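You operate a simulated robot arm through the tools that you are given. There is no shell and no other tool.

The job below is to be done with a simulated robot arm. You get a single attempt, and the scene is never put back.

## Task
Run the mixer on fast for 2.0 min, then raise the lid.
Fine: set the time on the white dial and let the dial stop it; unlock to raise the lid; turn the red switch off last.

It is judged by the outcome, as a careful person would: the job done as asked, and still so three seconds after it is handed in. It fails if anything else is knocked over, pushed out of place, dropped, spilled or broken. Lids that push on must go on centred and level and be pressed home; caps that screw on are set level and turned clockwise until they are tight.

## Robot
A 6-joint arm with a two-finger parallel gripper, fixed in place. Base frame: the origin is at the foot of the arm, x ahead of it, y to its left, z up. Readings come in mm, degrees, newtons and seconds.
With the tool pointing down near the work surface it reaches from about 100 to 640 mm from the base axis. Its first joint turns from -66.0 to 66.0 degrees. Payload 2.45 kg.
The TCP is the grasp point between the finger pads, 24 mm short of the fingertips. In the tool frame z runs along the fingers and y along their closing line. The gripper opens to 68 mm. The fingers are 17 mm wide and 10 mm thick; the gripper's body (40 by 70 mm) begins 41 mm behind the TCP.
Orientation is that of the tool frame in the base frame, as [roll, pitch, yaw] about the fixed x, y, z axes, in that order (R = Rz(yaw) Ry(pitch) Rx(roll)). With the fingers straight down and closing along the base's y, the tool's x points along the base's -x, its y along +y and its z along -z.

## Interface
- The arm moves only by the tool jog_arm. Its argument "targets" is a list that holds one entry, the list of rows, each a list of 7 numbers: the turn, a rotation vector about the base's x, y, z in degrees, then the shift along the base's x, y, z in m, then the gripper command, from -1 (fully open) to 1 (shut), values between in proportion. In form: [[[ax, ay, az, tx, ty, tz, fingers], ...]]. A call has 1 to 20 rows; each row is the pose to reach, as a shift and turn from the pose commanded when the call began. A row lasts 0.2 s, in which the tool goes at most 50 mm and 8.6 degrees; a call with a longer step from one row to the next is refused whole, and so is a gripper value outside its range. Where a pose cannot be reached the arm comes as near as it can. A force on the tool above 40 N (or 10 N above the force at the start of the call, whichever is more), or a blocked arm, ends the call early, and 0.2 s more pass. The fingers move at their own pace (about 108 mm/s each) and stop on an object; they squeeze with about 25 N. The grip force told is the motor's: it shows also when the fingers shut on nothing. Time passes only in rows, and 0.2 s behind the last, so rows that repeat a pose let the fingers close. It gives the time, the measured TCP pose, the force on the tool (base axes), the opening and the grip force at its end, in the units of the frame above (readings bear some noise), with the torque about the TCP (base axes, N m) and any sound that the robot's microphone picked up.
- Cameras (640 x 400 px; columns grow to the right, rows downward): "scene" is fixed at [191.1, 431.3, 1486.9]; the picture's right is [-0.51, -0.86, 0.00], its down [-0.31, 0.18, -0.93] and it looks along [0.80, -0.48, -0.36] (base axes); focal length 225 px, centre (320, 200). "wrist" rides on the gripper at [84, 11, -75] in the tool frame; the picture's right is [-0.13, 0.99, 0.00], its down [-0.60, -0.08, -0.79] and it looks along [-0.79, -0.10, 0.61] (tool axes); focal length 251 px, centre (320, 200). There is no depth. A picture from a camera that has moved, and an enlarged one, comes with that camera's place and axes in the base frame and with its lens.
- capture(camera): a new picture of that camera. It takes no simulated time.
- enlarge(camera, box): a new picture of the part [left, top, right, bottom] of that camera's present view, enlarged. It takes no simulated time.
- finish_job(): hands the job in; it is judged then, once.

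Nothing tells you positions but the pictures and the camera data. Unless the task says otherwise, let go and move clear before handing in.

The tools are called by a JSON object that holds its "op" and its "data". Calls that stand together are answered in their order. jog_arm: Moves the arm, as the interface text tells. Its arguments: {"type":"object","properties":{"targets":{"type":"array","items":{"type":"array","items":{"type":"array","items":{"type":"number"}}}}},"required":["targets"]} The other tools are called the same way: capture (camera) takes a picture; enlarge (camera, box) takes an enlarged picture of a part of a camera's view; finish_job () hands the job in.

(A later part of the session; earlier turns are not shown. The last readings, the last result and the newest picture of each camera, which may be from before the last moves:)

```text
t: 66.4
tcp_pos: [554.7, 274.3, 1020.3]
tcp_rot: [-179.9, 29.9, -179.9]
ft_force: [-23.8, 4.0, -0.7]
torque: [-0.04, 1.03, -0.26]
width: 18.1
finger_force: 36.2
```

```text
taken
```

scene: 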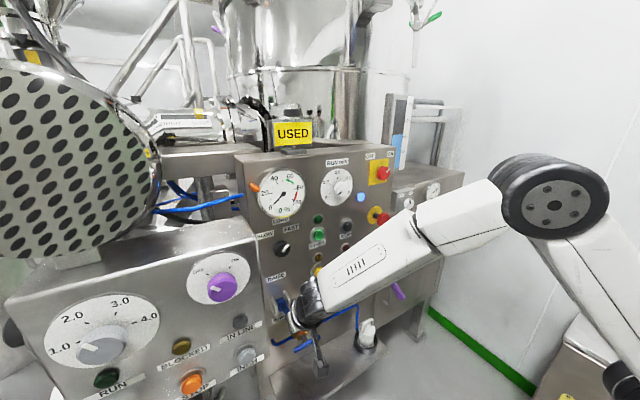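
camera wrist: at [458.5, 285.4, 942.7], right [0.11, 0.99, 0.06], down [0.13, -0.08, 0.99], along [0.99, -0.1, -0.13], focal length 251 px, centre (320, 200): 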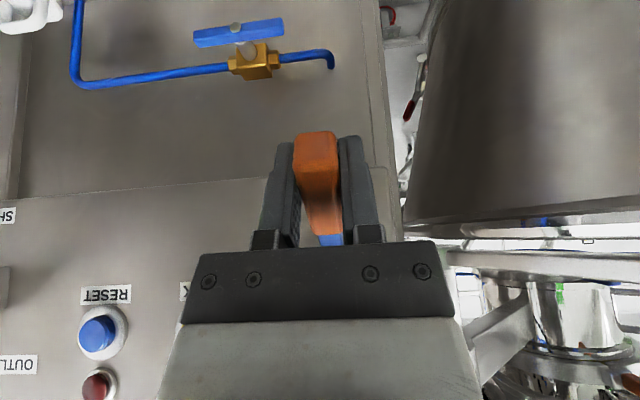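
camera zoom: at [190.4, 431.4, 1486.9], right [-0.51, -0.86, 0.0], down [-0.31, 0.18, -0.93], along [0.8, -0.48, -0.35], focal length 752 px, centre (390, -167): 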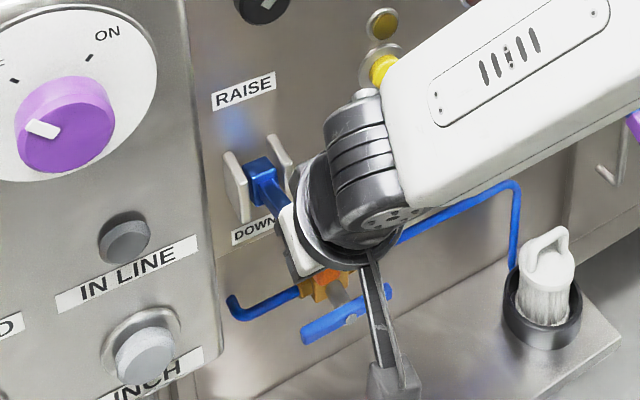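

{"op": "capture", "data": {"camera": "wrist"}}

{"op": "enlarge", "data": {"camera": "scene", "box": [262, 280, 326, 330]}}

```text
taken
camera wrist: at [445.3, 285.4, 1043.1], right [0.11, 0.99, 0.06], down [0.13, -0.08, 0.99], along [0.99, -0.1, -0.14], focal length 251 px, centre (320, 200)
```

wrist: 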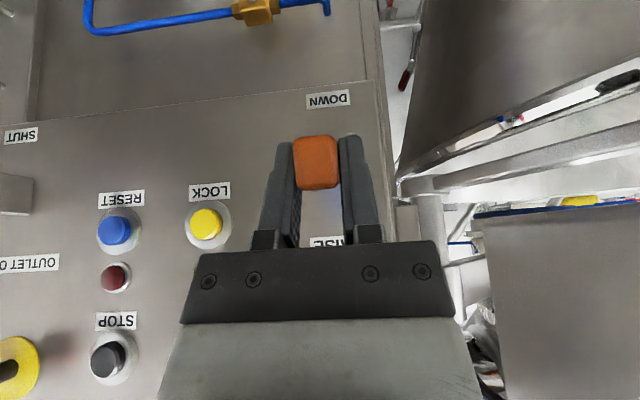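

```text
8.00 times, centred on (294, 305) of scene
camera zoom: at [190.4, 431.4, 1486.9], right [-0.51, -0.86, 0.0], down [-0.31, 0.18, -0.93], along [0.8, -0.48, -0.35], focal length 1804 px, centre (528, -640)
```

zoom: 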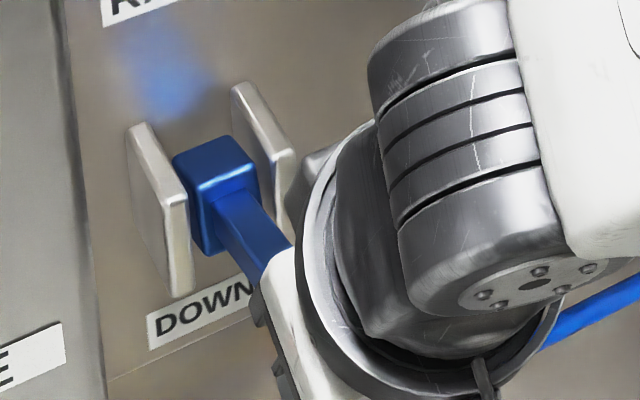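

The lever is now at roughly +16°, pointing at the camera. I'll continue upward along the tangent.

{"op": "jog_arm", "data": {"targets": [[[0, 0, 0, 0.0, 0, 0.0055, 1], [0, 0, 0, 0.0015, 0, 0.011, 1], [0, 0, 0, 0.0035, 0, 0.0165, 1], [0, 0, 0, 0.006, 0, 0.022, 1], [0, 0, 0, 0.006, 0, 0.022, 1]]]}}

{"op": "capture", "data": {"camera": "wrist"}}

{"op": "capture", "data": {"camera": "scene"}}

{"op": "enlarge", "data": {"camera": "scene", "box": [262, 280, 326, 330]}}

```text
t: 67.6
tcp_pos: [564.1, 274.7, 1041.8]
tcp_rot: [180.0, 30.1, 180.0]
ft_force: [9.1, 2.6, -11.4]
torque: [-0.01, 0.97, -0.05]
width: 18.1
finger_force: 36.1
```

```text
taken
camera wrist: at [453.7, 285.4, 1064.9], right [0.11, 0.99, 0.06], down [0.13, -0.08, 0.99], along [0.99, -0.1, -0.13], focal length 251 px, centre (320, 200)
```

wrist: 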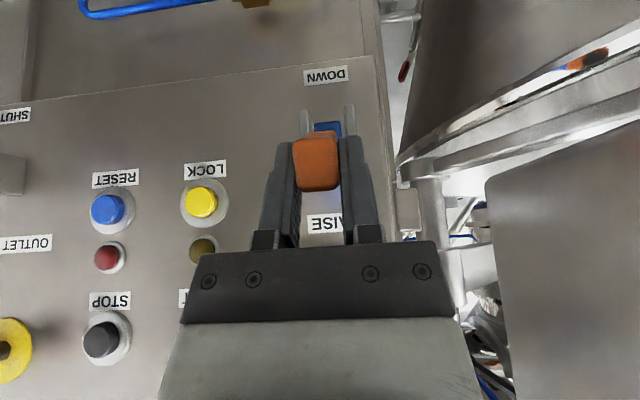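

```text
taken
```

scene: 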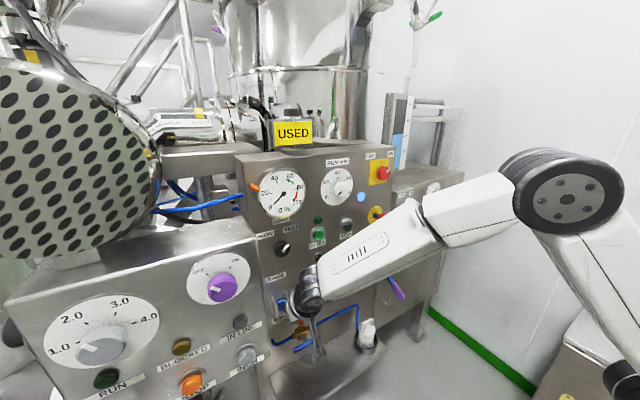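

```text
8.00 times, centred on (294, 305) of scene
camera zoom: at [191.7, 431.4, 1486.7], right [-0.51, -0.86, 0.0], down [-0.31, 0.18, -0.93], along [0.8, -0.48, -0.36], focal length 1804 px, centre (528, -640)
```

zoom: 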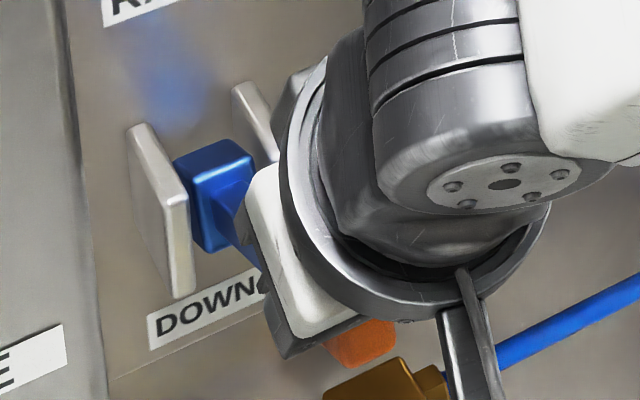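

The lever is at roughly +24°. I'll continue toward its upper stop.

{"op": "jog_arm", "data": {"targets": [[[0, 0, 0, 0.0018, 0, 0.005, 1], [0, 0, 0, 0.004, 0, 0.01, 1], [0, 0, 0, 0.0065, 0, 0.015, 1], [0, 0, 0, 0.009, 0, 0.02, 1], [0, 0, 0, 0.009, 0, 0.02, 1]]]}}

{"op": "capture", "data": {"camera": "scene"}}

{"op": "capture", "data": {"camera": "wrist"}}

```text
t: 68.8
tcp_pos: [567.7, 274.9, 1058.1]
tcp_rot: [-179.6, 29.5, -179.8]
ft_force: [-17.9, 9.4, -26.2]
torque: [0.44, 0.29, 0.08]
width: 18.1
finger_force: 36.1
```

```text
taken
```

scene: 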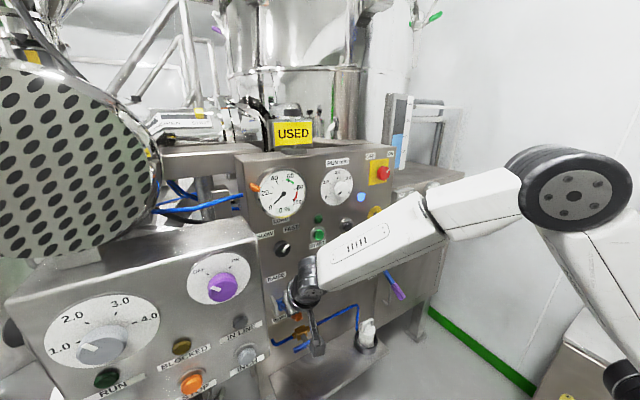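

```text
taken
camera wrist: at [458.8, 285.5, 1081.7], right [0.11, 0.99, 0.06], down [0.14, -0.07, 0.99], along [0.98, -0.1, -0.14], focal length 251 px, centre (320, 200)
```

wrist: 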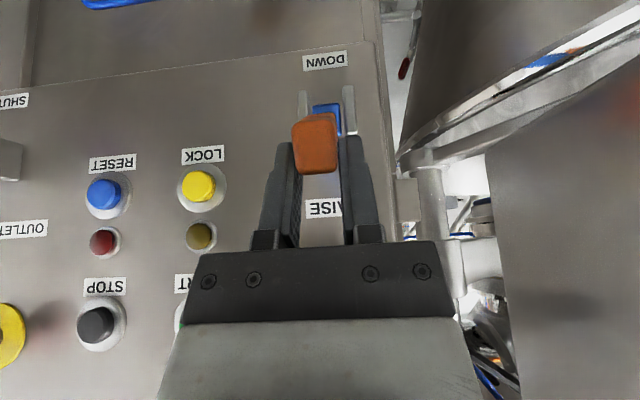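

The vertical resistance has grown and the handle slipped slightly in the grip, so the lever is probably at its upper stop. I'll check the lid.

{"op": "enlarge", "data": {"camera": "scene", "box": [140, 0, 420, 175]}}

{"op": "enlarge", "data": {"camera": "scene", "box": [262, 270, 326, 320]}}

```text
2.29 times, centred on (280, 88) of scene
camera zoom: at [191.0, 431.8, 1486.7], right [-0.51, -0.86, 0.0], down [-0.31, 0.18, -0.93], along [0.8, -0.48, -0.36], focal length 515 px, centre (411, 457)
```

zoom: 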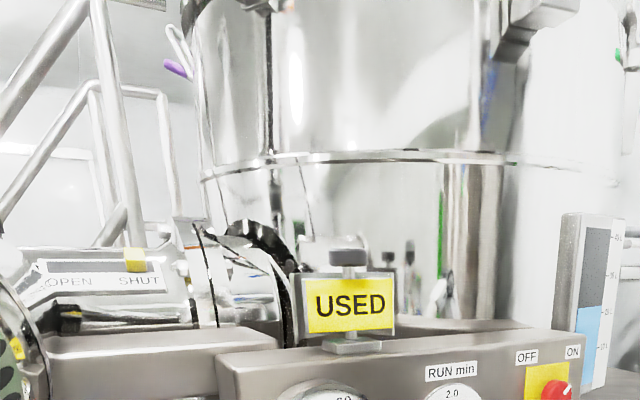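

```text
8.00 times, centred on (294, 295) of scene
camera zoom: at [191.0, 431.8, 1486.7], right [-0.51, -0.86, 0.0], down [-0.31, 0.18, -0.93], along [0.8, -0.48, -0.36], focal length 1804 px, centre (528, -560)
```

zoom: 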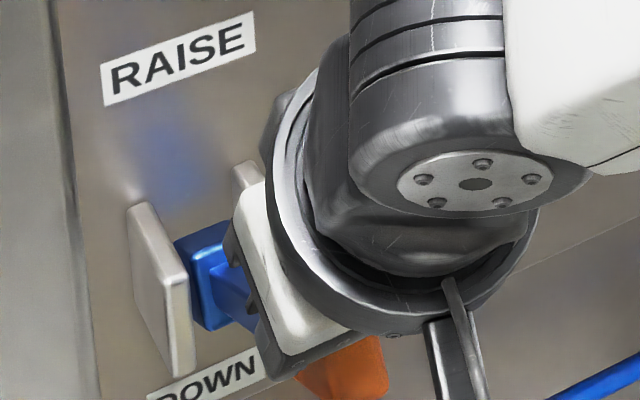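

{"op": "jog_arm", "data": {"targets": [[[0, 0, 0, 0.0, 0, 0.0, 1], [0, 0, 0, 0.0, 0, 0.0, 1], [0, 0, 0, 0.0, 0, 0.0, 1], [0, 0, 0, 0.0, 0, 0.0, 1], [0, 0, 0, 0.0, 0, 0.0, 1]]]}}

{"op": "enlarge", "data": {"camera": "scene", "box": [140, 0, 420, 175]}}

{"op": "capture", "data": {"camera": "scene"}}

```text
t: 70.0
tcp_pos: [568.9, 274.0, 1058.7]
tcp_rot: [-179.6, 29.6, -179.8]
ft_force: [-19.9, 10.5, -26.2]
torque: [0.36, 0.19, 0.22]
width: 18.0
finger_force: 36.2
```

```text
2.29 times, centred on (280, 88) of scene
camera zoom: at [191.0, 431.9, 1486.7], right [-0.51, -0.86, 0.0], down [-0.31, 0.18, -0.93], along [0.8, -0.48, -0.36], focal length 515 px, centre (411, 457)
```

zoom: 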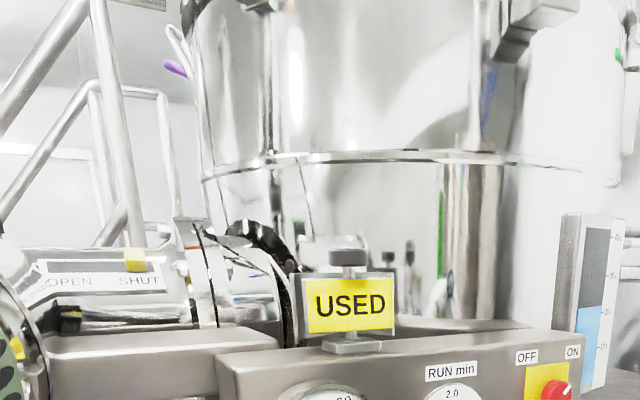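

```text
taken
```

scene: 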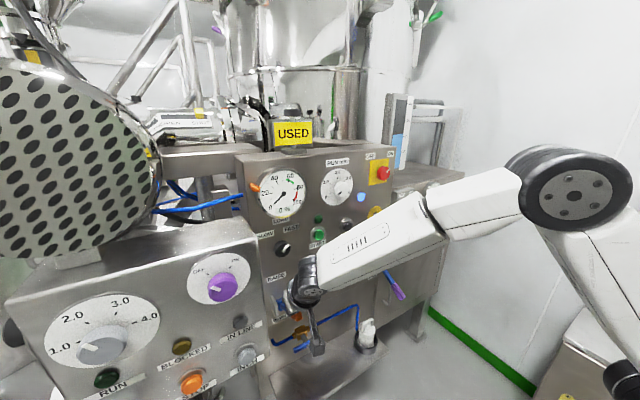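

No lid movement is visible yet. I'll release the handle to see whether the lever stays up and where it sits.

{"op": "jog_arm", "data": {"targets": [[[0, 0, 0, 0.0, 0, -0.001, 0.5], [0, 0, 0, 0.0, 0, -0.001, -1], [0, 0, 0, 0.0, 0, -0.001, -1], [0, 0, 0, 0.0, 0, -0.001, -1]]]}}

{"op": "capture", "data": {"camera": "wrist"}}

{"op": "enlarge", "data": {"camera": "scene", "box": [250, 260, 346, 335]}}

{"op": "enlarge", "data": {"camera": "scene", "box": [140, 0, 420, 175]}}

```text
t: 71.0
tcp_pos: [571.3, 275.7, 1061.4]
tcp_rot: [-179.9, 29.9, 180.0]
ft_force: [-0.1, 0.4, 0.4]
torque: [0.0, 0.04, 0.01]
width: 68.1
finger_force: 0.0
```

```text
taken
camera wrist: at [461.5, 285.5, 1083.9], right [0.11, 0.99, 0.07], down [0.13, -0.08, 0.99], along [0.99, -0.1, -0.13], focal length 251 px, centre (320, 200)
```

wrist: 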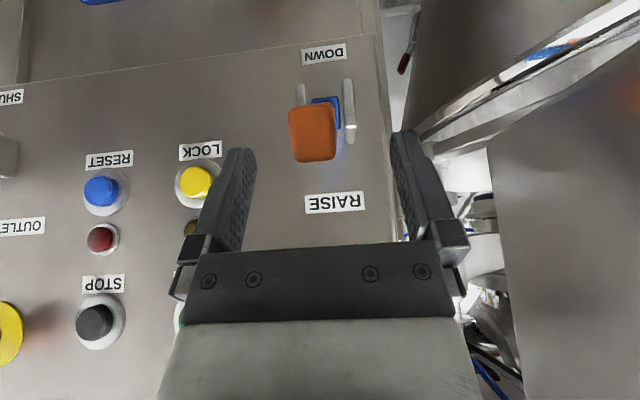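

```text
5.33 times, centred on (298, 298) of scene
camera zoom: at [191.1, 431.3, 1486.9], right [-0.51, -0.86, 0.0], down [-0.31, 0.18, -0.93], along [0.8, -0.48, -0.36], focal length 1202 px, centre (437, -320)
```

zoom: 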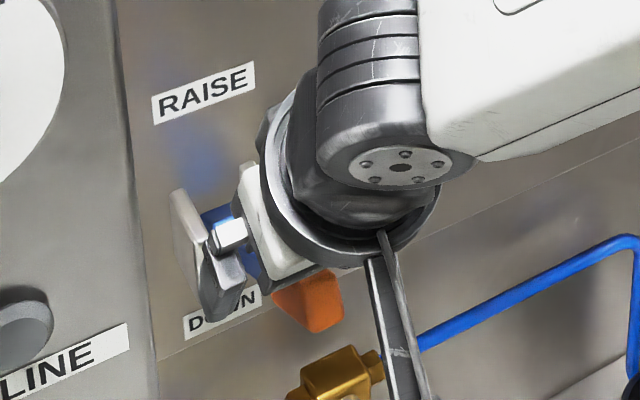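

```text
2.29 times, centred on (280, 88) of scene
camera zoom: at [191.1, 431.3, 1486.9], right [-0.51, -0.86, 0.0], down [-0.31, 0.18, -0.93], along [0.8, -0.48, -0.36], focal length 515 px, centre (411, 457)
```

zoom: 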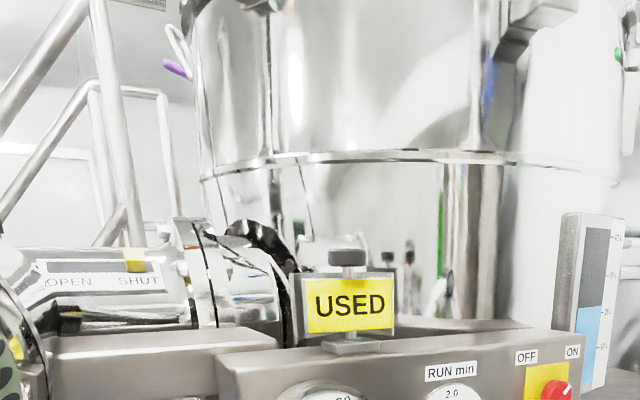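

The lever stays where I left it, at roughly +28°. It may be short of its stop because the handle slid toward the fingertips. I'll regrip deeper and push further up.

{"op": "jog_arm", "data": {"targets": [[[0, 0, 0, -0.004, -0.0005, -0.007, -1], [0, 0, 0, -0.008, -0.001, -0.014, -1], [0, 0, 0, -0.0123, -0.001, -0.0205, -1], [0, 0, 0, -0.0123, -0.001, -0.0205, 0.3], [0, 0, 0, -0.0123, -0.001, -0.0205, 1], [0, 0, 0, -0.0123, -0.001, -0.0205, 1], [0, 0, 0, -0.0123, -0.001, -0.0205, 1]]]}}

{"op": "capture", "data": {"camera": "wrist"}}

```text
t: 72.6
tcp_pos: [560.1, 275.0, 1040.8]
tcp_rot: [179.8, 30.0, -179.9]
ft_force: [1.8, 13.4, -1.9]
torque: [-0.61, 0.24, -0.44]
width: 18.1
finger_force: 35.9
```

```text
taken
camera wrist: at [449.3, 285.2, 1063.3], right [0.11, 0.99, 0.07], down [0.13, -0.08, 0.99], along [0.99, -0.1, -0.13], focal length 251 px, centre (320, 200)
```

wrist: 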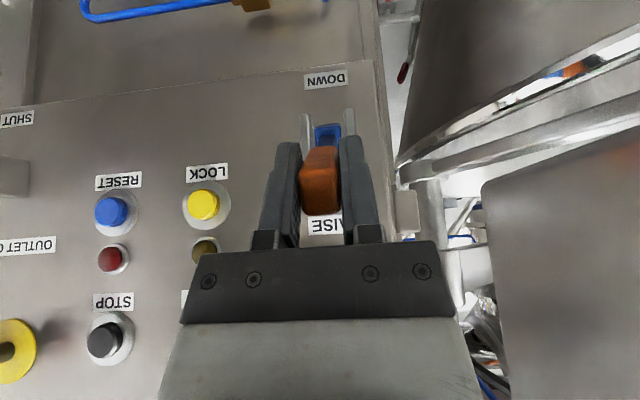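

The handle is deep in the grip now. I'll lift further along the tangent.

{"op": "jog_arm", "data": {"targets": [[[0, 0, 0, 0.002, 0.0005, 0.004, 1], [0, 0, 0, 0.004, 0.0005, 0.008, 1], [0, 0, 0, 0.0065, 0.0005, 0.0125, 1], [0, 0, 0, 0.009, 0.0005, 0.017, 1], [0, 0, 0, 0.009, 0.0005, 0.017, 1]]]}}

{"op": "capture", "data": {"camera": "wrist"}}

{"op": "enlarge", "data": {"camera": "scene", "box": [140, 0, 420, 175]}}

```text
t: 73.8
tcp_pos: [566.5, 274.4, 1054.2]
tcp_rot: [-179.7, 29.6, -179.7]
ft_force: [-18.1, 17.7, -27.1]
torque: [0.36, 0.33, -0.2]
width: 18.0
finger_force: 35.9
```

```text
taken
camera wrist: at [455.8, 285.3, 1077.7], right [0.11, 0.99, 0.06], down [0.13, -0.07, 0.99], along [0.98, -0.1, -0.14], focal length 251 px, centre (320, 200)
```

wrist: 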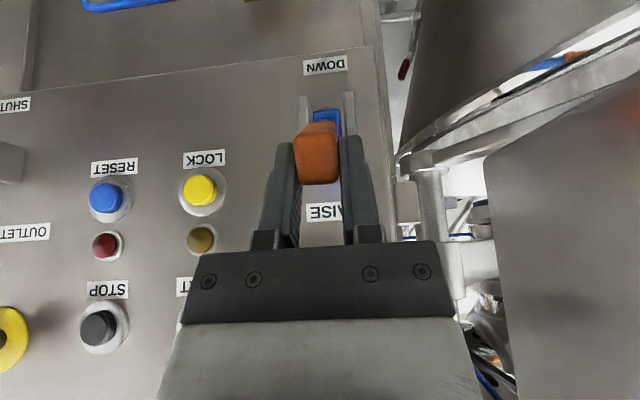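

```text
2.29 times, centred on (280, 88) of scene
camera zoom: at [191.1, 432.1, 1486.6], right [-0.51, -0.86, 0.0], down [-0.31, 0.18, -0.93], along [0.8, -0.48, -0.36], focal length 515 px, centre (411, 457)
```

zoom: 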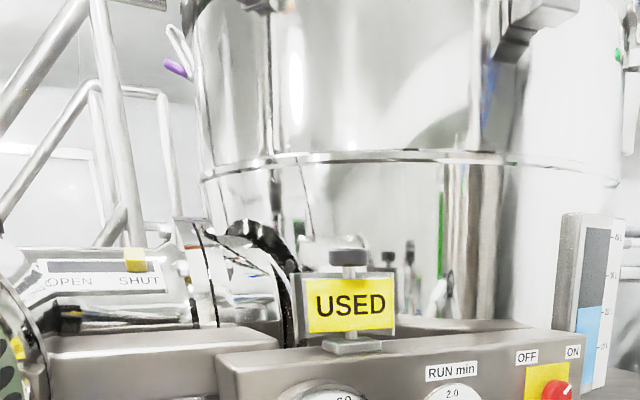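

The lever won't go further under about 35 N, so it is at its upper stop. I'll release, move clear and look at the whole machine to see the lid state.

{"op": "jog_arm", "data": {"targets": [[[0, 0, 0, -0.001, 0, -0.002, 0.5], [0, 0, 0, -0.001, 0, -0.002, -1], [0, 0, 0, -0.001, 0, -0.002, -1], [0, 0, 0, -0.001, 0, -0.002, -1], [0, 0, 0, -0.018, 0, 0.028, -1], [0, 0, 0, -0.035, 0, 0.058, -1], [0, 0, 0, -0.05, 0, 0.088, -1], [0, 0, 0, -0.065, -0.03, 0.11, -1], [0, 0, 0, -0.075, -0.07, 0.12, -1], [0, 0, 0, -0.08, -0.11, 0.12, -1]]]}}

{"op": "capture", "data": {"camera": "scene"}}

{"op": "capture", "data": {"camera": "wrist"}}

{"op": "enlarge", "data": {"camera": "scene", "box": [235, 225, 363, 345]}}

```text
t: 76.0
tcp_pos: [488.1, 164.7, 1176.9]
tcp_rot: [-180.0, 30.0, -179.9]
ft_force: [-1.0, -0.5, 0.0]
torque: [0.0, 0.02, -0.03]
width: 67.9
finger_force: 0.0
```

```text
taken
```

scene: 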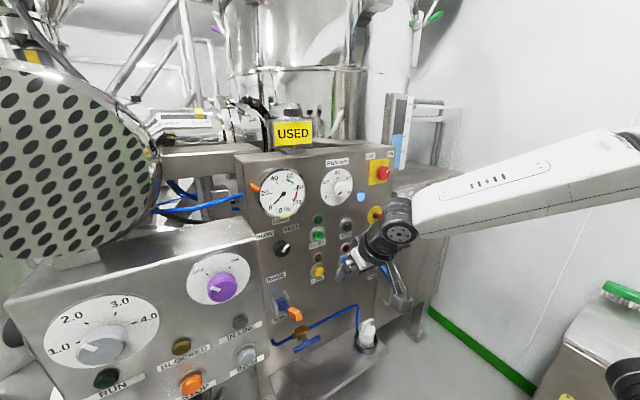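

```text
taken
camera wrist: at [378.6, 174.7, 1200.9], right [0.11, 0.99, 0.07], down [0.13, -0.08, 0.99], along [0.99, -0.1, -0.13], focal length 251 px, centre (320, 200)
```

wrist: 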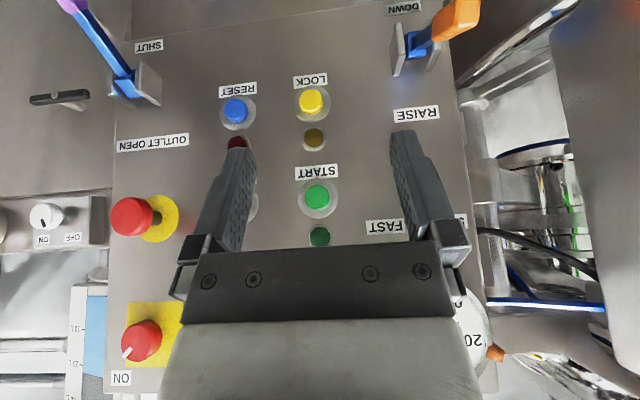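

```text
3.33 times, centred on (299, 285) of scene
camera zoom: at [191.1, 431.3, 1486.9], right [-0.51, -0.86, 0.0], down [-0.31, 0.18, -0.93], along [0.8, -0.48, -0.36], focal length 752 px, centre (390, -83)
```

zoom: 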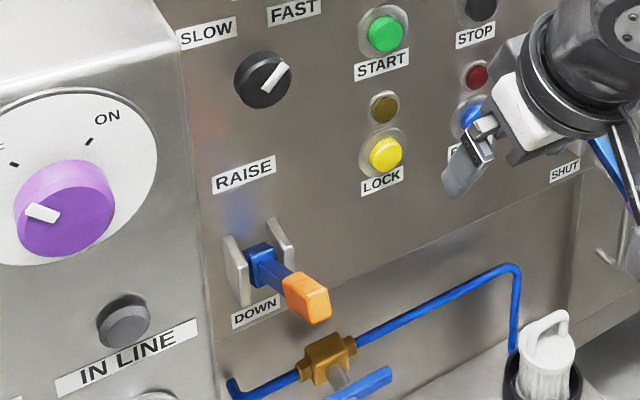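

{"op": "enlarge", "data": {"camera": "scene", "box": [150, 60, 400, 216]}}

{"op": "enlarge", "data": {"camera": "scene", "box": [180, 0, 420, 130]}}

{"op": "enlarge", "data": {"camera": "scene", "box": [0, 0, 240, 150]}}

{"op": "enlarge", "data": {"camera": "wrist", "box": [360, 0, 640, 175]}}

```text
2.56 times, centred on (275, 138) of scene
camera zoom: at [191.1, 431.3, 1486.9], right [-0.51, -0.86, 0.0], down [-0.31, 0.18, -0.93], along [0.8, -0.48, -0.36], focal length 577 px, centre (435, 359)
```

zoom: 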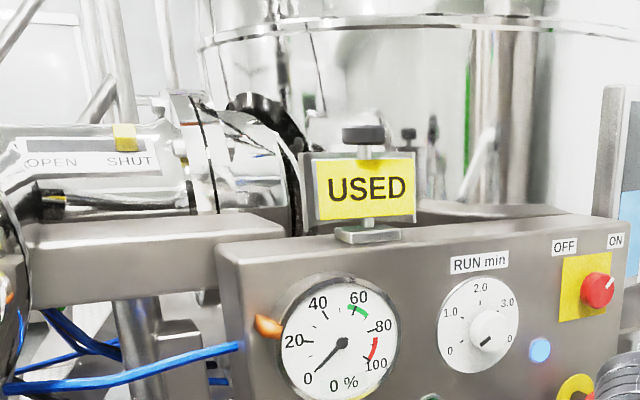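

```text
2.67 times, centred on (300, 65) of scene
camera zoom: at [191.1, 431.3, 1486.9], right [-0.51, -0.86, 0.0], down [-0.31, 0.18, -0.93], along [0.8, -0.48, -0.36], focal length 601 px, centre (373, 560)
```

zoom: 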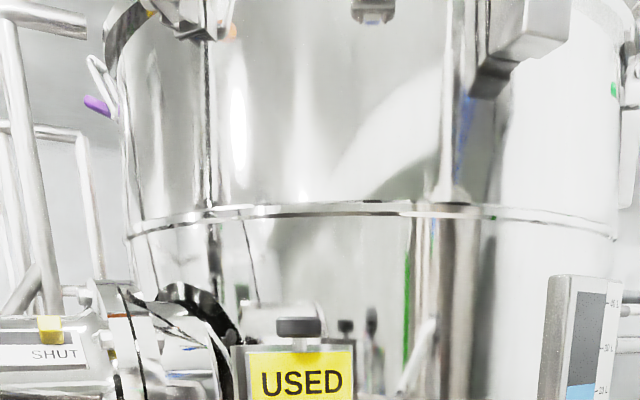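

```text
2.67 times, centred on (120, 75) of scene
camera zoom: at [191.1, 431.3, 1486.9], right [-0.51, -0.86, 0.0], down [-0.31, 0.18, -0.93], along [0.8, -0.48, -0.36], focal length 601 px, centre (853, 533)
```

zoom: 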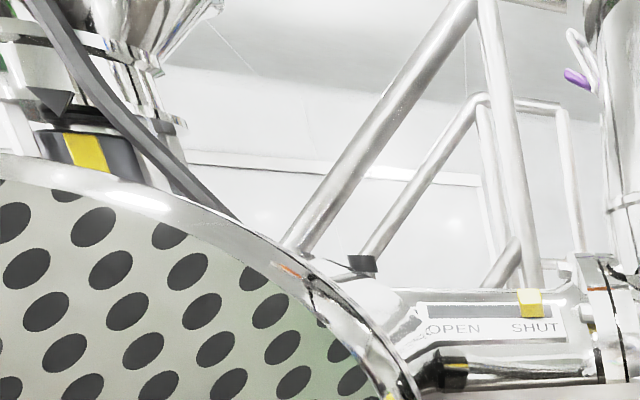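

```text
2.29 times, centred on (500, 88) of wrist
camera zoom: at [378.6, 174.7, 1200.9], right [0.11, 0.99, 0.07], down [0.13, -0.08, 0.99], along [0.99, -0.1, -0.13], focal length 575 px, centre (-91, 457)
```

zoom: 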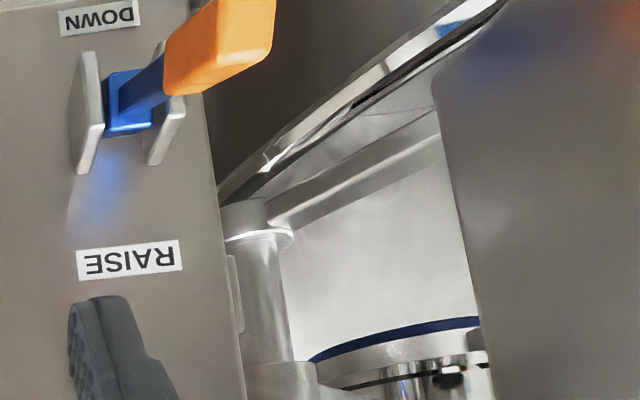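

The wrist view through the gap on the left shows a lift rod extended and a lid with a blue gasket standing above the bowl, so the lid appears to have risen. I'll wait a moment and check that it's steady.

{"op": "jog_arm", "data": {"targets": [[[0, 0, 0, 0, 0.02, 0.02, -1], [0, 0, 0, 0, 0.04, 0.04, -1], [0, 0, 0, 0, 0.06, 0.06, -1], [0, 0, 0, 0, 0.08, 0.08, -1], [0, 0, 0, 0, 0.08, 0.08, -1], [0, 0, 0, 0, 0.08, 0.08, -1], [0, 0, 0, 0, 0.08, 0.08, -1], [0, 0, 0, 0, 0.08, 0.08, -1]]]}}

{"op": "capture", "data": {"camera": "wrist"}}

{"op": "enlarge", "data": {"camera": "scene", "box": [150, 120, 260, 230]}}

```text
t: 77.8
tcp_pos: [487.3, 243.7, 1258.0]
tcp_rot: [-179.9, 29.9, 180.0]
ft_force: [-0.1, -1.0, 0.5]
torque: [0.0, 0.01, 0.01]
width: 67.7
finger_force: 0.0
```

```text
taken
camera wrist: at [377.9, 254.9, 1280.7], right [0.11, 0.99, 0.06], down [0.13, -0.08, 0.99], along [0.99, -0.1, -0.13], focal length 251 px, centre (320, 200)
```

wrist: 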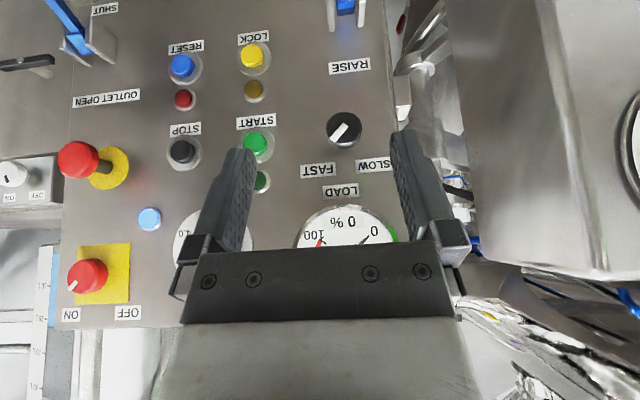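

```text
3.64 times, centred on (205, 175) of scene
camera zoom: at [191.1, 431.3, 1486.9], right [-0.51, -0.86, 0.0], down [-0.31, 0.18, -0.93], along [0.8, -0.48, -0.36], focal length 820 px, centre (738, 291)
```

zoom: 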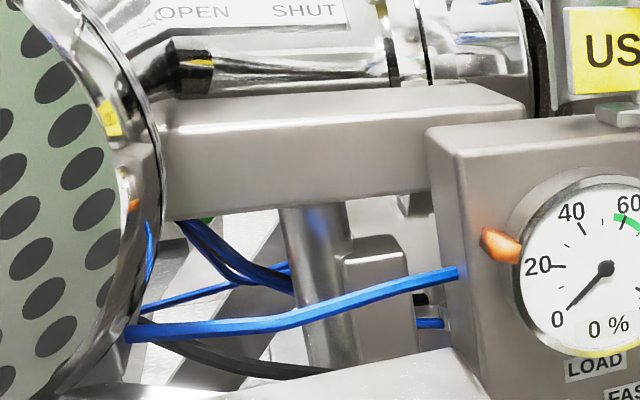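

I can't yet tell whether the lid has moved. I'll return the camera to the exact pose I had before moving the lever (t≈58.8), keeping clear of the raised lever, so I can compare directly.

{"op": "jog_arm", "data": {"targets": [[[0, 0, 0, 0.0, 0.01, -0.04, -1], [0, 0, 0, 0.002, 0.02, -0.08, -1], [0, 0, 0, 0.004, 0.03, -0.12, -1], [0, 0, 0, 0.007, 0.0327, -0.16, -1], [0, 0, 0, 0.01, 0.0327, -0.185, -1], [0, 0, 0, 0.0136, 0.0327, -0.201, -1], [0, 0, 0, 0.0136, 0.0327, -0.201, -1]]]}}

{"op": "capture", "data": {"camera": "wrist"}}

{"op": "enlarge", "data": {"camera": "wrist", "box": [240, 0, 420, 180]}}

{"op": "enlarge", "data": {"camera": "wrist", "box": [380, 0, 640, 250]}}

```text
t: 79.4
tcp_pos: [502.0, 278.6, 1055.2]
tcp_rot: [180.0, 30.0, 180.0]
ft_force: [0.2, -0.5, -0.5]
torque: [0.0, 0.02, -0.01]
width: 67.9
finger_force: 0.1
```

```text
taken
camera wrist: at [391.6, 287.1, 1078.8], right [0.11, 0.99, 0.06], down [0.13, -0.08, 0.99], along [0.99, -0.1, -0.13], focal length 251 px, centre (320, 200)
```

wrist: 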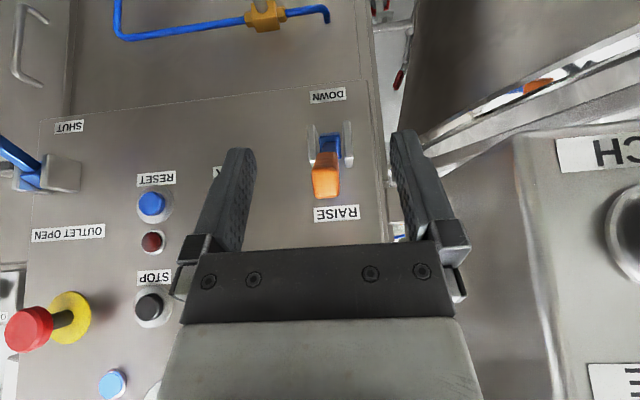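

```text
2.22 times, centred on (330, 90) of wrist
camera zoom: at [391.6, 287.1, 1078.8], right [0.11, 0.99, 0.06], down [0.13, -0.08, 0.99], along [0.99, -0.1, -0.13], focal length 559 px, centre (298, 444)
```

zoom: 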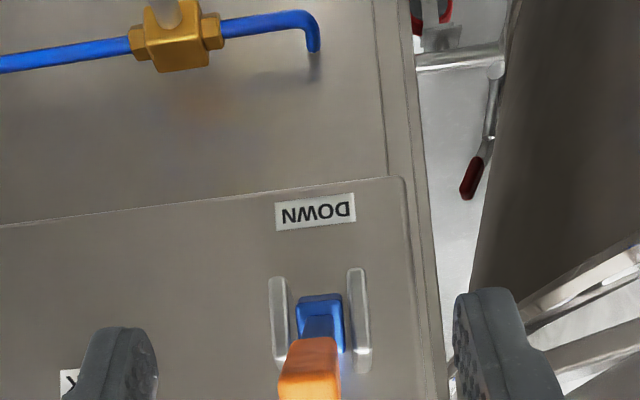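

```text
1.60 times, centred on (510, 125) of wrist
camera zoom: at [391.6, 287.1, 1078.8], right [0.11, 0.99, 0.06], down [0.13, -0.08, 0.99], along [0.99, -0.1, -0.13], focal length 402 px, centre (16, 320)
```

zoom: 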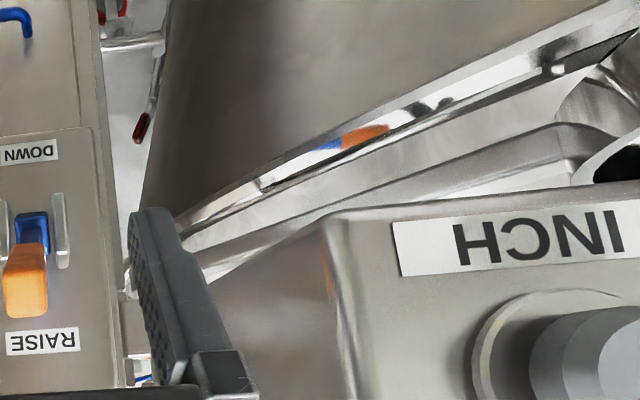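

In the same view as before, nothing around the bowl has moved. The lever is at only about +27°, while it rested at about −37° when DOWN, so it is probably short of RAISE and my friction grip was slipping. I'll take a better grip end-on along the lever, with one finger above and one below, so the lower finger pushes it up positively.

{"op": "jog_arm", "data": {"targets": [[[0, -4, 0, -0.012, -0.001, 0.012, -1], [0, -11, 0, -0.02, -0.002, 0.02, -1], [0, -18.5, 0, -0.027, -0.003, 0.025, -1], [0, -26, 0, -0.032, -0.0036, 0.028, -1], [0, -33, 0, -0.032, -0.0036, 0.028, -1], [0, -33, 0, -0.032, -0.0036, 0.028, -1]]]}}

{"op": "capture", "data": {"camera": "wrist"}}

{"op": "capture", "data": {"camera": "scene"}}

```text
t: 80.8
tcp_pos: [469.6, 274.1, 1083.5]
tcp_rot: [-180.0, 63.0, -179.9]
ft_force: [-0.3, 0.8, 0.5]
torque: [-0.02, 0.0, -0.01]
width: 67.9
finger_force: 0.0
```

```text
taken
camera wrist: at [365.2, 284.0, 1043.1], right [0.06, 0.99, 0.11], down [-0.43, -0.08, 0.9], along [0.9, -0.1, 0.43], focal length 251 px, centre (320, 200)
```

wrist: 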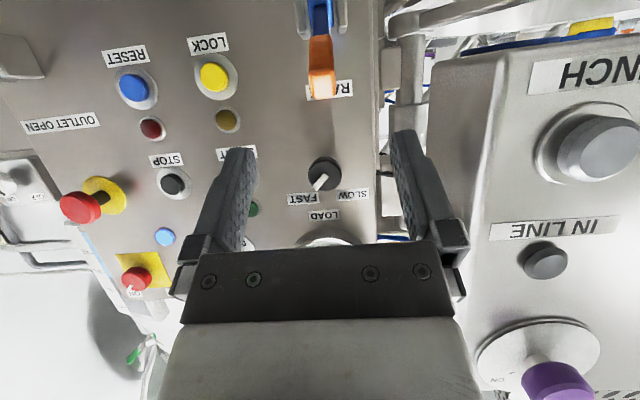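

```text
taken
```

scene: 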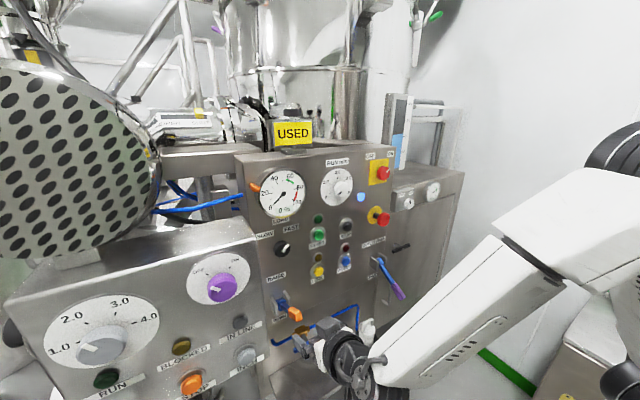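

Reached. Now I'll roll −90° about the tool axis so the fingers close above and below the lever.

{"op": "jog_arm", "data": {"targets": [[[-7.29, 0, 3.71, 0, 0, 0, -1], [-14.58, 0, 7.43, 0, 0, 0, -1], [-21.87, 0, 11.14, 0, 0, 0, -1], [-29.16, 0, 14.86, 0, 0, 0, -1], [-36.45, 0, 18.57, 0, 0, 0, -1], [-43.75, 0, 22.29, 0, 0, 0, -1], [-51.04, 0, 26.0, 0, 0, 0, -1], [-58.33, 0, 29.72, 0, 0, 0, -1], [-65.62, 0, 33.43, 0, 0, 0, -1], [-72.91, 0, 37.15, 0, 0, 0, -1], [-80.2, 0, 40.86, 0, 0, 0, -1], [-80.2, 0, 40.86, 0, 0, 0, -1]]]}}

{"op": "capture", "data": {"camera": "wrist"}}

{"op": "enlarge", "data": {"camera": "scene", "box": [240, 250, 368, 350]}}

```text
t: 83.4
tcp_pos: [470.6, 272.9, 1084.6]
tcp_rot: [-116.9, -0.3, -90.1]
ft_force: [0.8, -0.2, 0.3]
torque: [0.03, 0.01, 0.03]
width: 68.0
finger_force: 0.1
```

```text
taken
camera wrist: at [398.4, 189.0, 1109.0], right [-0.45, 0.13, -0.88], down [-0.67, 0.6, 0.43], along [0.59, 0.79, -0.19], focal length 251 px, centre (320, 200)
```

wrist: 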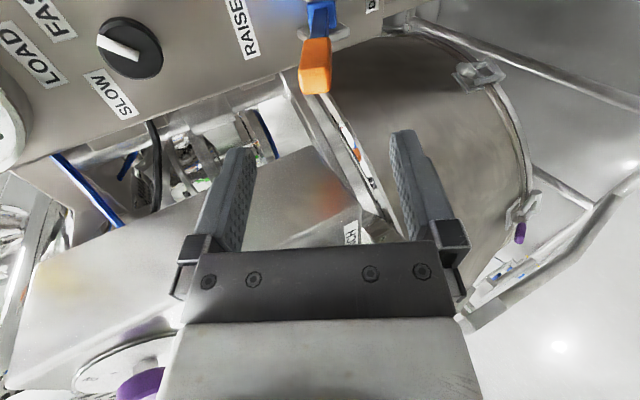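

```text
4.00 times, centred on (304, 300) of scene
camera zoom: at [191.1, 431.3, 1486.9], right [-0.51, -0.86, 0.0], down [-0.31, 0.18, -0.93], along [0.8, -0.48, -0.36], focal length 902 px, centre (384, -200)
```

zoom: 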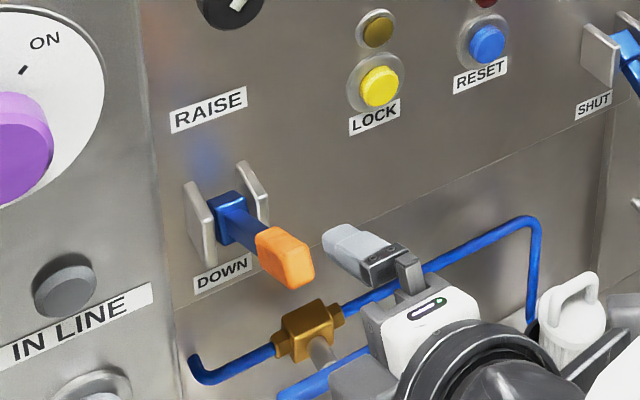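

The lever end is well aligned with the tool axis. I'll advance along the lever, then close.

{"op": "jog_arm", "data": {"targets": [[[0, 0, 0, 0.0178, 0.001, -0.0093, -1], [0, 0, 0, 0.0355, 0.002, -0.0186, -1], [0, 0, 0, 0.0533, 0.0022, -0.028, -1], [0, 0, 0, 0.071, 0.0022, -0.0373, -1], [0, 0, 0, 0.0888, 0.0022, -0.0466, -1], [0, 0, 0, 0.0888, 0.0022, -0.0466, -1]]]}}

{"op": "capture", "data": {"camera": "wrist"}}

{"op": "enlarge", "data": {"camera": "scene", "box": [240, 250, 368, 350]}}

```text
t: 84.8
tcp_pos: [559.5, 274.9, 1037.8]
tcp_rot: [-117.0, 0.0, -90.0]
ft_force: [0.0, 0.6, 0.4]
torque: [0.0, 0.01, 0.0]
width: 67.9
finger_force: 0.1
```

```text
taken
camera wrist: at [487.6, 191.0, 1062.0], right [-0.45, 0.13, -0.88], down [-0.67, 0.6, 0.43], along [0.59, 0.79, -0.19], focal length 251 px, centre (320, 200)
```

wrist: 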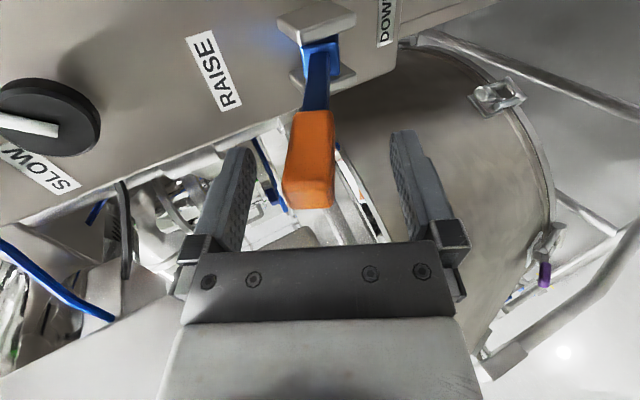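

```text
4.00 times, centred on (304, 300) of scene
camera zoom: at [191.1, 431.3, 1486.9], right [-0.51, -0.86, 0.0], down [-0.31, 0.18, -0.93], along [0.8, -0.48, -0.36], focal length 902 px, centre (384, -200)
```

zoom: 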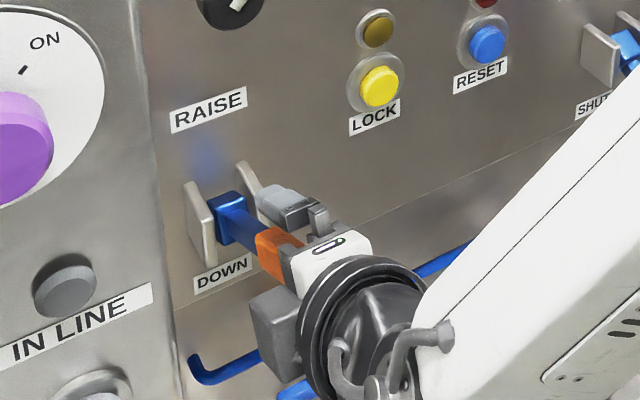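

This side view puts the lever at about +30°. I'll close on it and try lifting a few more degrees with positive finger support.

{"op": "jog_arm", "data": {"targets": [[[0, 0, 0, 0.001, 0, 0.002, 0], [0, 0, 0, 0.001, 0, 0.002, 1], [0, 0, 0, 0.001, 0, 0.002, 1], [0, 0, 0, 0.001, 0, 0.002, 1]]]}}

{"op": "capture", "data": {"camera": "wrist"}}

```text
t: 85.8
tcp_pos: [558.9, 275.6, 1037.7]
tcp_rot: [-117.3, -0.2, -90.0]
ft_force: [-1.5, 2.8, -8.3]
torque: [0.4, 1.35, 0.21]
width: 22.1
finger_force: 38.9
```

```text
taken
camera wrist: at [487.9, 191.1, 1063.1], right [-0.45, 0.13, -0.88], down [-0.67, 0.6, 0.43], along [0.59, 0.79, -0.19], focal length 251 px, centre (320, 200)
```

wrist: 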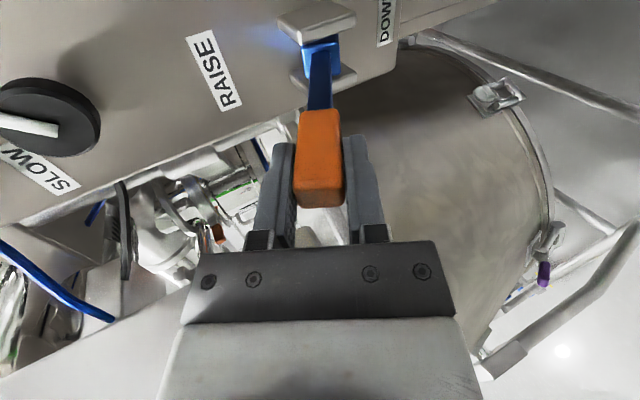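

{"op": "jog_arm", "data": {"targets": [[[0, 2.5, 0, 0.0024, 0, 0.0044, 1], [0, 5, 0, 0.0048, 0, 0.0085, 1], [0, 7.5, 0, 0.0075, 0, 0.0126, 1], [0, 10, 0, 0.0103, 0, 0.0165, 1], [0, 10, 0, 0.0103, 0, 0.0165, 1]]]}}

{"op": "capture", "data": {"camera": "wrist"}}

{"op": "capture", "data": {"camera": "scene"}}

```text
t: 86.6
tcp_pos: [563.6, 276.0, 1043.2]
tcp_rot: [-124.0, -0.4, -90.0]
ft_force: [2.9, 4.1, -9.0]
torque: [0.3, -1.35, -0.39]
width: 24.4
finger_force: 40.4
stopped in row 3: the force on the tool passed its limit at 43 N (the readings are from after the stop); the commanded pose is now the measured one
```

```text
taken
camera wrist: at [494.7, 191.2, 1076.7], right [-0.56, 0.12, -0.82], down [-0.61, 0.61, 0.51], along [0.56, 0.79, -0.26], focal length 251 px, centre (320, 200)
```

wrist: 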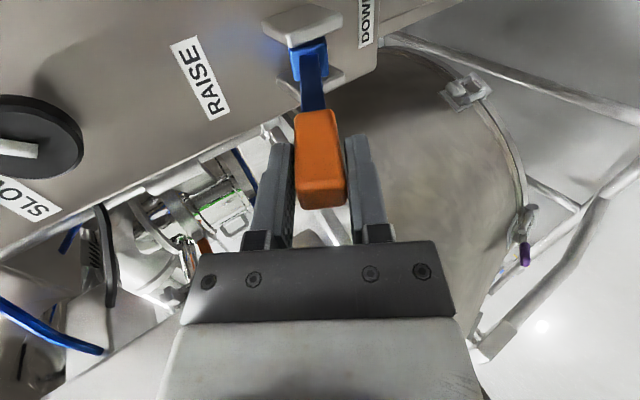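

```text
taken
```

scene: 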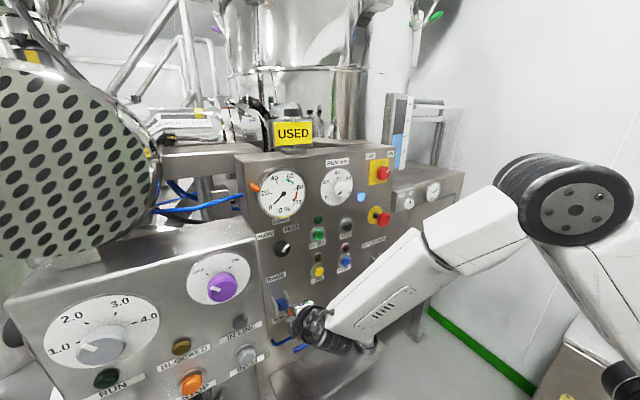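

The lever is against a hard stop at about +30°. Something behind the panel (left part of the wrist view) changed between frames, so I'll look at it more closely.

{"op": "enlarge", "data": {"camera": "wrist", "box": [60, 100, 300, 250]}}

{"op": "jog_arm", "data": {"targets": [[[0, 0, 0, 0, 0, 0, 1], [0, 0, 0, 0, 0, 0, 1], [0, 0, 0, 0, 0, 0, 1], [0, 0, 0, 0, 0, 0, 1], [0, 0, 0, 0, 0, 0, 1]]]}}

{"op": "enlarge", "data": {"camera": "wrist", "box": [60, 100, 300, 250]}}

{"op": "enlarge", "data": {"camera": "scene", "box": [140, 120, 270, 230]}}

```text
2.67 times, centred on (180, 175) of wrist
camera zoom: at [494.7, 191.2, 1076.7], right [-0.56, 0.12, -0.82], down [-0.61, 0.61, 0.51], along [0.56, 0.79, -0.26], focal length 670 px, centre (693, 267)
```

zoom: 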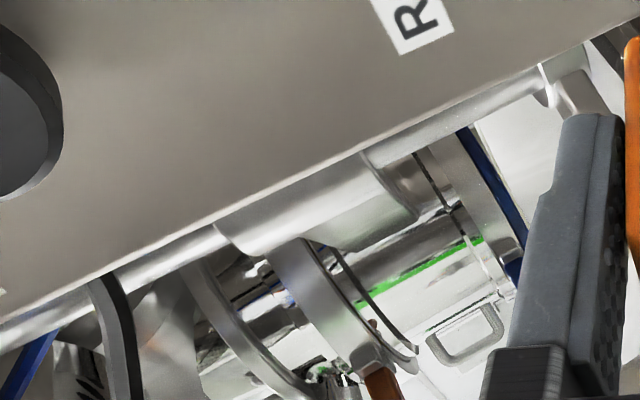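

```text
t: 87.8
tcp_pos: [562.2, 275.5, 1042.6]
tcp_rot: [-124.2, -0.4, -89.9]
ft_force: [4.9, 7.9, -15.7]
torque: [0.28, -1.28, -0.1]
width: 23.7
finger_force: 40.2
```

```text
2.67 times, centred on (180, 175) of wrist
camera zoom: at [494.7, 191.1, 1076.8], right [-0.56, 0.12, -0.82], down [-0.61, 0.61, 0.51], along [0.56, 0.79, -0.26], focal length 670 px, centre (693, 267)
```

zoom: 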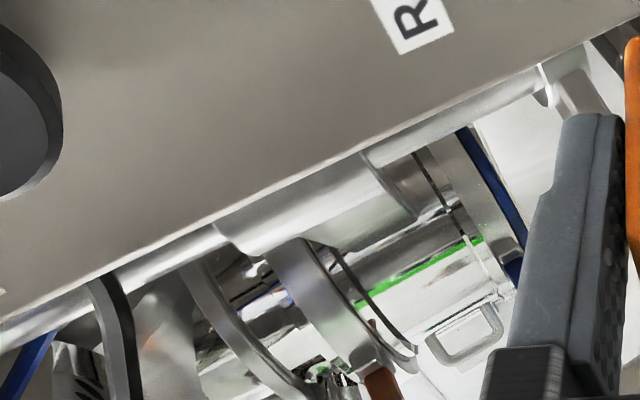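

```text
3.64 times, centred on (205, 175) of scene
camera zoom: at [191.5, 431.7, 1486.7], right [-0.51, -0.86, 0.0], down [-0.31, 0.18, -0.93], along [0.8, -0.48, -0.36], focal length 820 px, centre (738, 291)
```

zoom: 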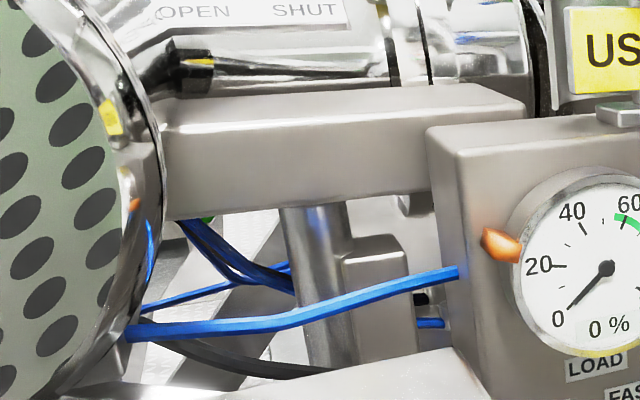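

The lever is firmly at its upper stop. To judge the lid properly I'll let go, back off, and return the wrist camera to the pose of the earlier head-on picture (t=4.2), so I can compare the region behind the panel before and after.

{"op": "jog_arm", "data": {"targets": [[[0, 0, 0, 0, 0, 0, 0], [0, 0, 0, 0, 0, 0, -1], [0, 0, 0, 0, 0, 0, -1], [0, 0, 0, -0.025, 0, 0.017, -1], [0, 0, 0, -0.055, 0, 0.037, -1], [0, 0, 0, -0.09, 0, 0.06, -1], [6.8, 0, -4.6, -0.09, -0.01, 0.065, -1], [13.6, 0, -9.2, -0.09, -0.02, 0.07, -1], [20.4, 0, -13.8, -0.09, -0.03, 0.075, -1], [27.2, 0, -18.4, -0.09, -0.04, 0.08, -1], [34, 0, -23, -0.09, -0.05, 0.085, -1], [40.8, 0, -27.6, -0.09, -0.06, 0.09, -1], [47.6, 0, -32.2, -0.09, -0.07, 0.095, -1], [54.4, 0, -36.8, -0.09, -0.08, 0.1, -1], [61.2, 0, -41.4, -0.09, -0.09, 0.1, -1], [68, 0, -45.9, -0.09, -0.1, 0.1, -1], [74.6, 0, -50.3, -0.09, -0.1, 0.1, -1], [74.6, 0, -50.3, -0.09, -0.1, 0.1, -1]]]}}

{"op": "enlarge", "data": {"camera": "scene", "box": [240, 230, 368, 330]}}

```text
t: 91.6
tcp_pos: [473.4, 175.3, 1144.0]
tcp_rot: [-179.6, 56.0, -179.5]
ft_force: [0.0, -0.8, 0.2]
torque: [-0.04, -0.03, -0.04]
width: 67.9
finger_force: 0.1
```

```text
4.00 times, centred on (304, 280) of scene
camera zoom: at [191.1, 431.3, 1486.9], right [-0.51, -0.86, 0.0], down [-0.31, 0.18, -0.93], along [0.8, -0.48, -0.36], focal length 902 px, centre (384, -120)
```

zoom: 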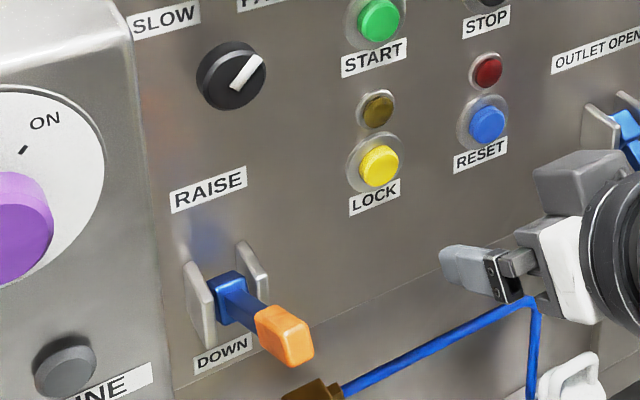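

{"op": "jog_arm", "data": {"targets": [[[0, 6, 0, -0.007, -0.025, 0.022, -1], [0, 12, 0, -0.014, -0.05, 0.044, -1], [0, 18, 0, -0.0223, -0.074, 0.0672, -1], [0, 18, 0, -0.0223, -0.074, 0.0672, -1]]]}}

{"op": "capture", "data": {"camera": "wrist"}}

{"op": "enlarge", "data": {"camera": "wrist", "box": [440, 0, 640, 260]}}

{"op": "capture", "data": {"camera": "scene"}}

```text
t: 92.6
tcp_pos: [450.2, 100.3, 1211.2]
tcp_rot: [-179.7, 37.9, -179.5]
ft_force: [1.2, -0.5, -0.5]
torque: [-0.03, -0.03, 0.05]
width: 68.0
finger_force: 0.0
```

```text
taken
camera wrist: at [338.8, 111.4, 1219.0], right [0.1, 0.99, 0.07], down [-0.01, -0.07, 1.0], along [1.0, -0.1, 0.0], focal length 251 px, centre (320, 200)
```

wrist: 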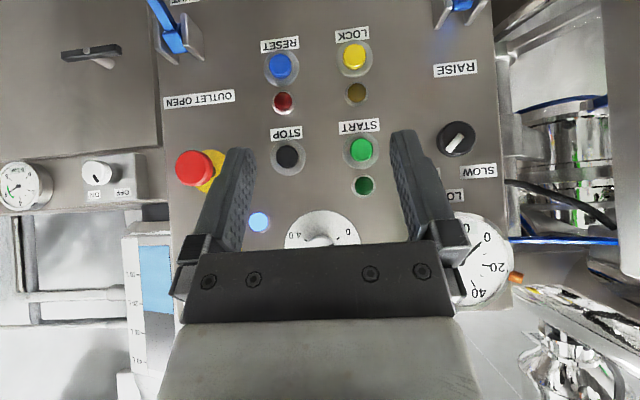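

```text
1.54 times, centred on (540, 130) of wrist
camera zoom: at [338.8, 111.4, 1219.0], right [0.1, 0.99, 0.07], down [-0.01, -0.07, 1.0], along [1.0, -0.1, 0.0], focal length 387 px, centre (-18, 308)
```

zoom: 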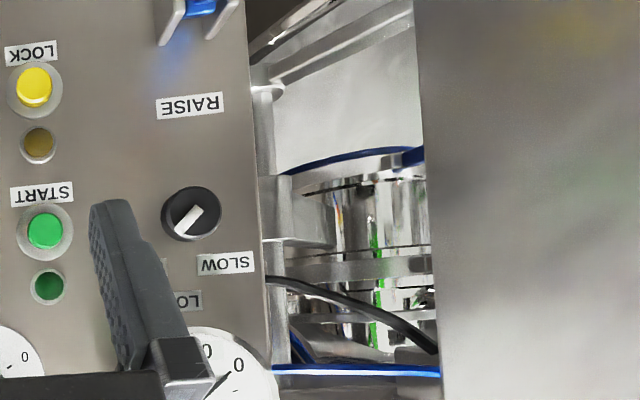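

```text
taken
```

scene: 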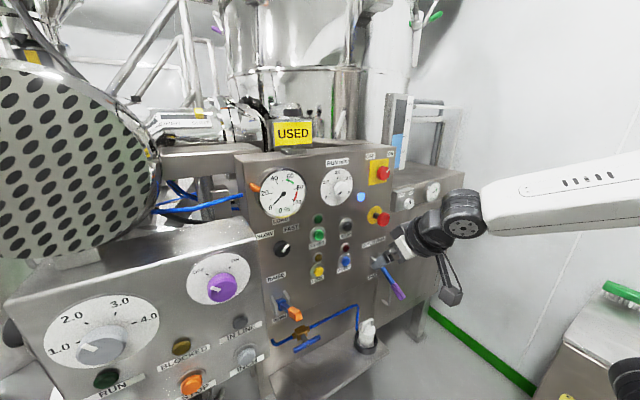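

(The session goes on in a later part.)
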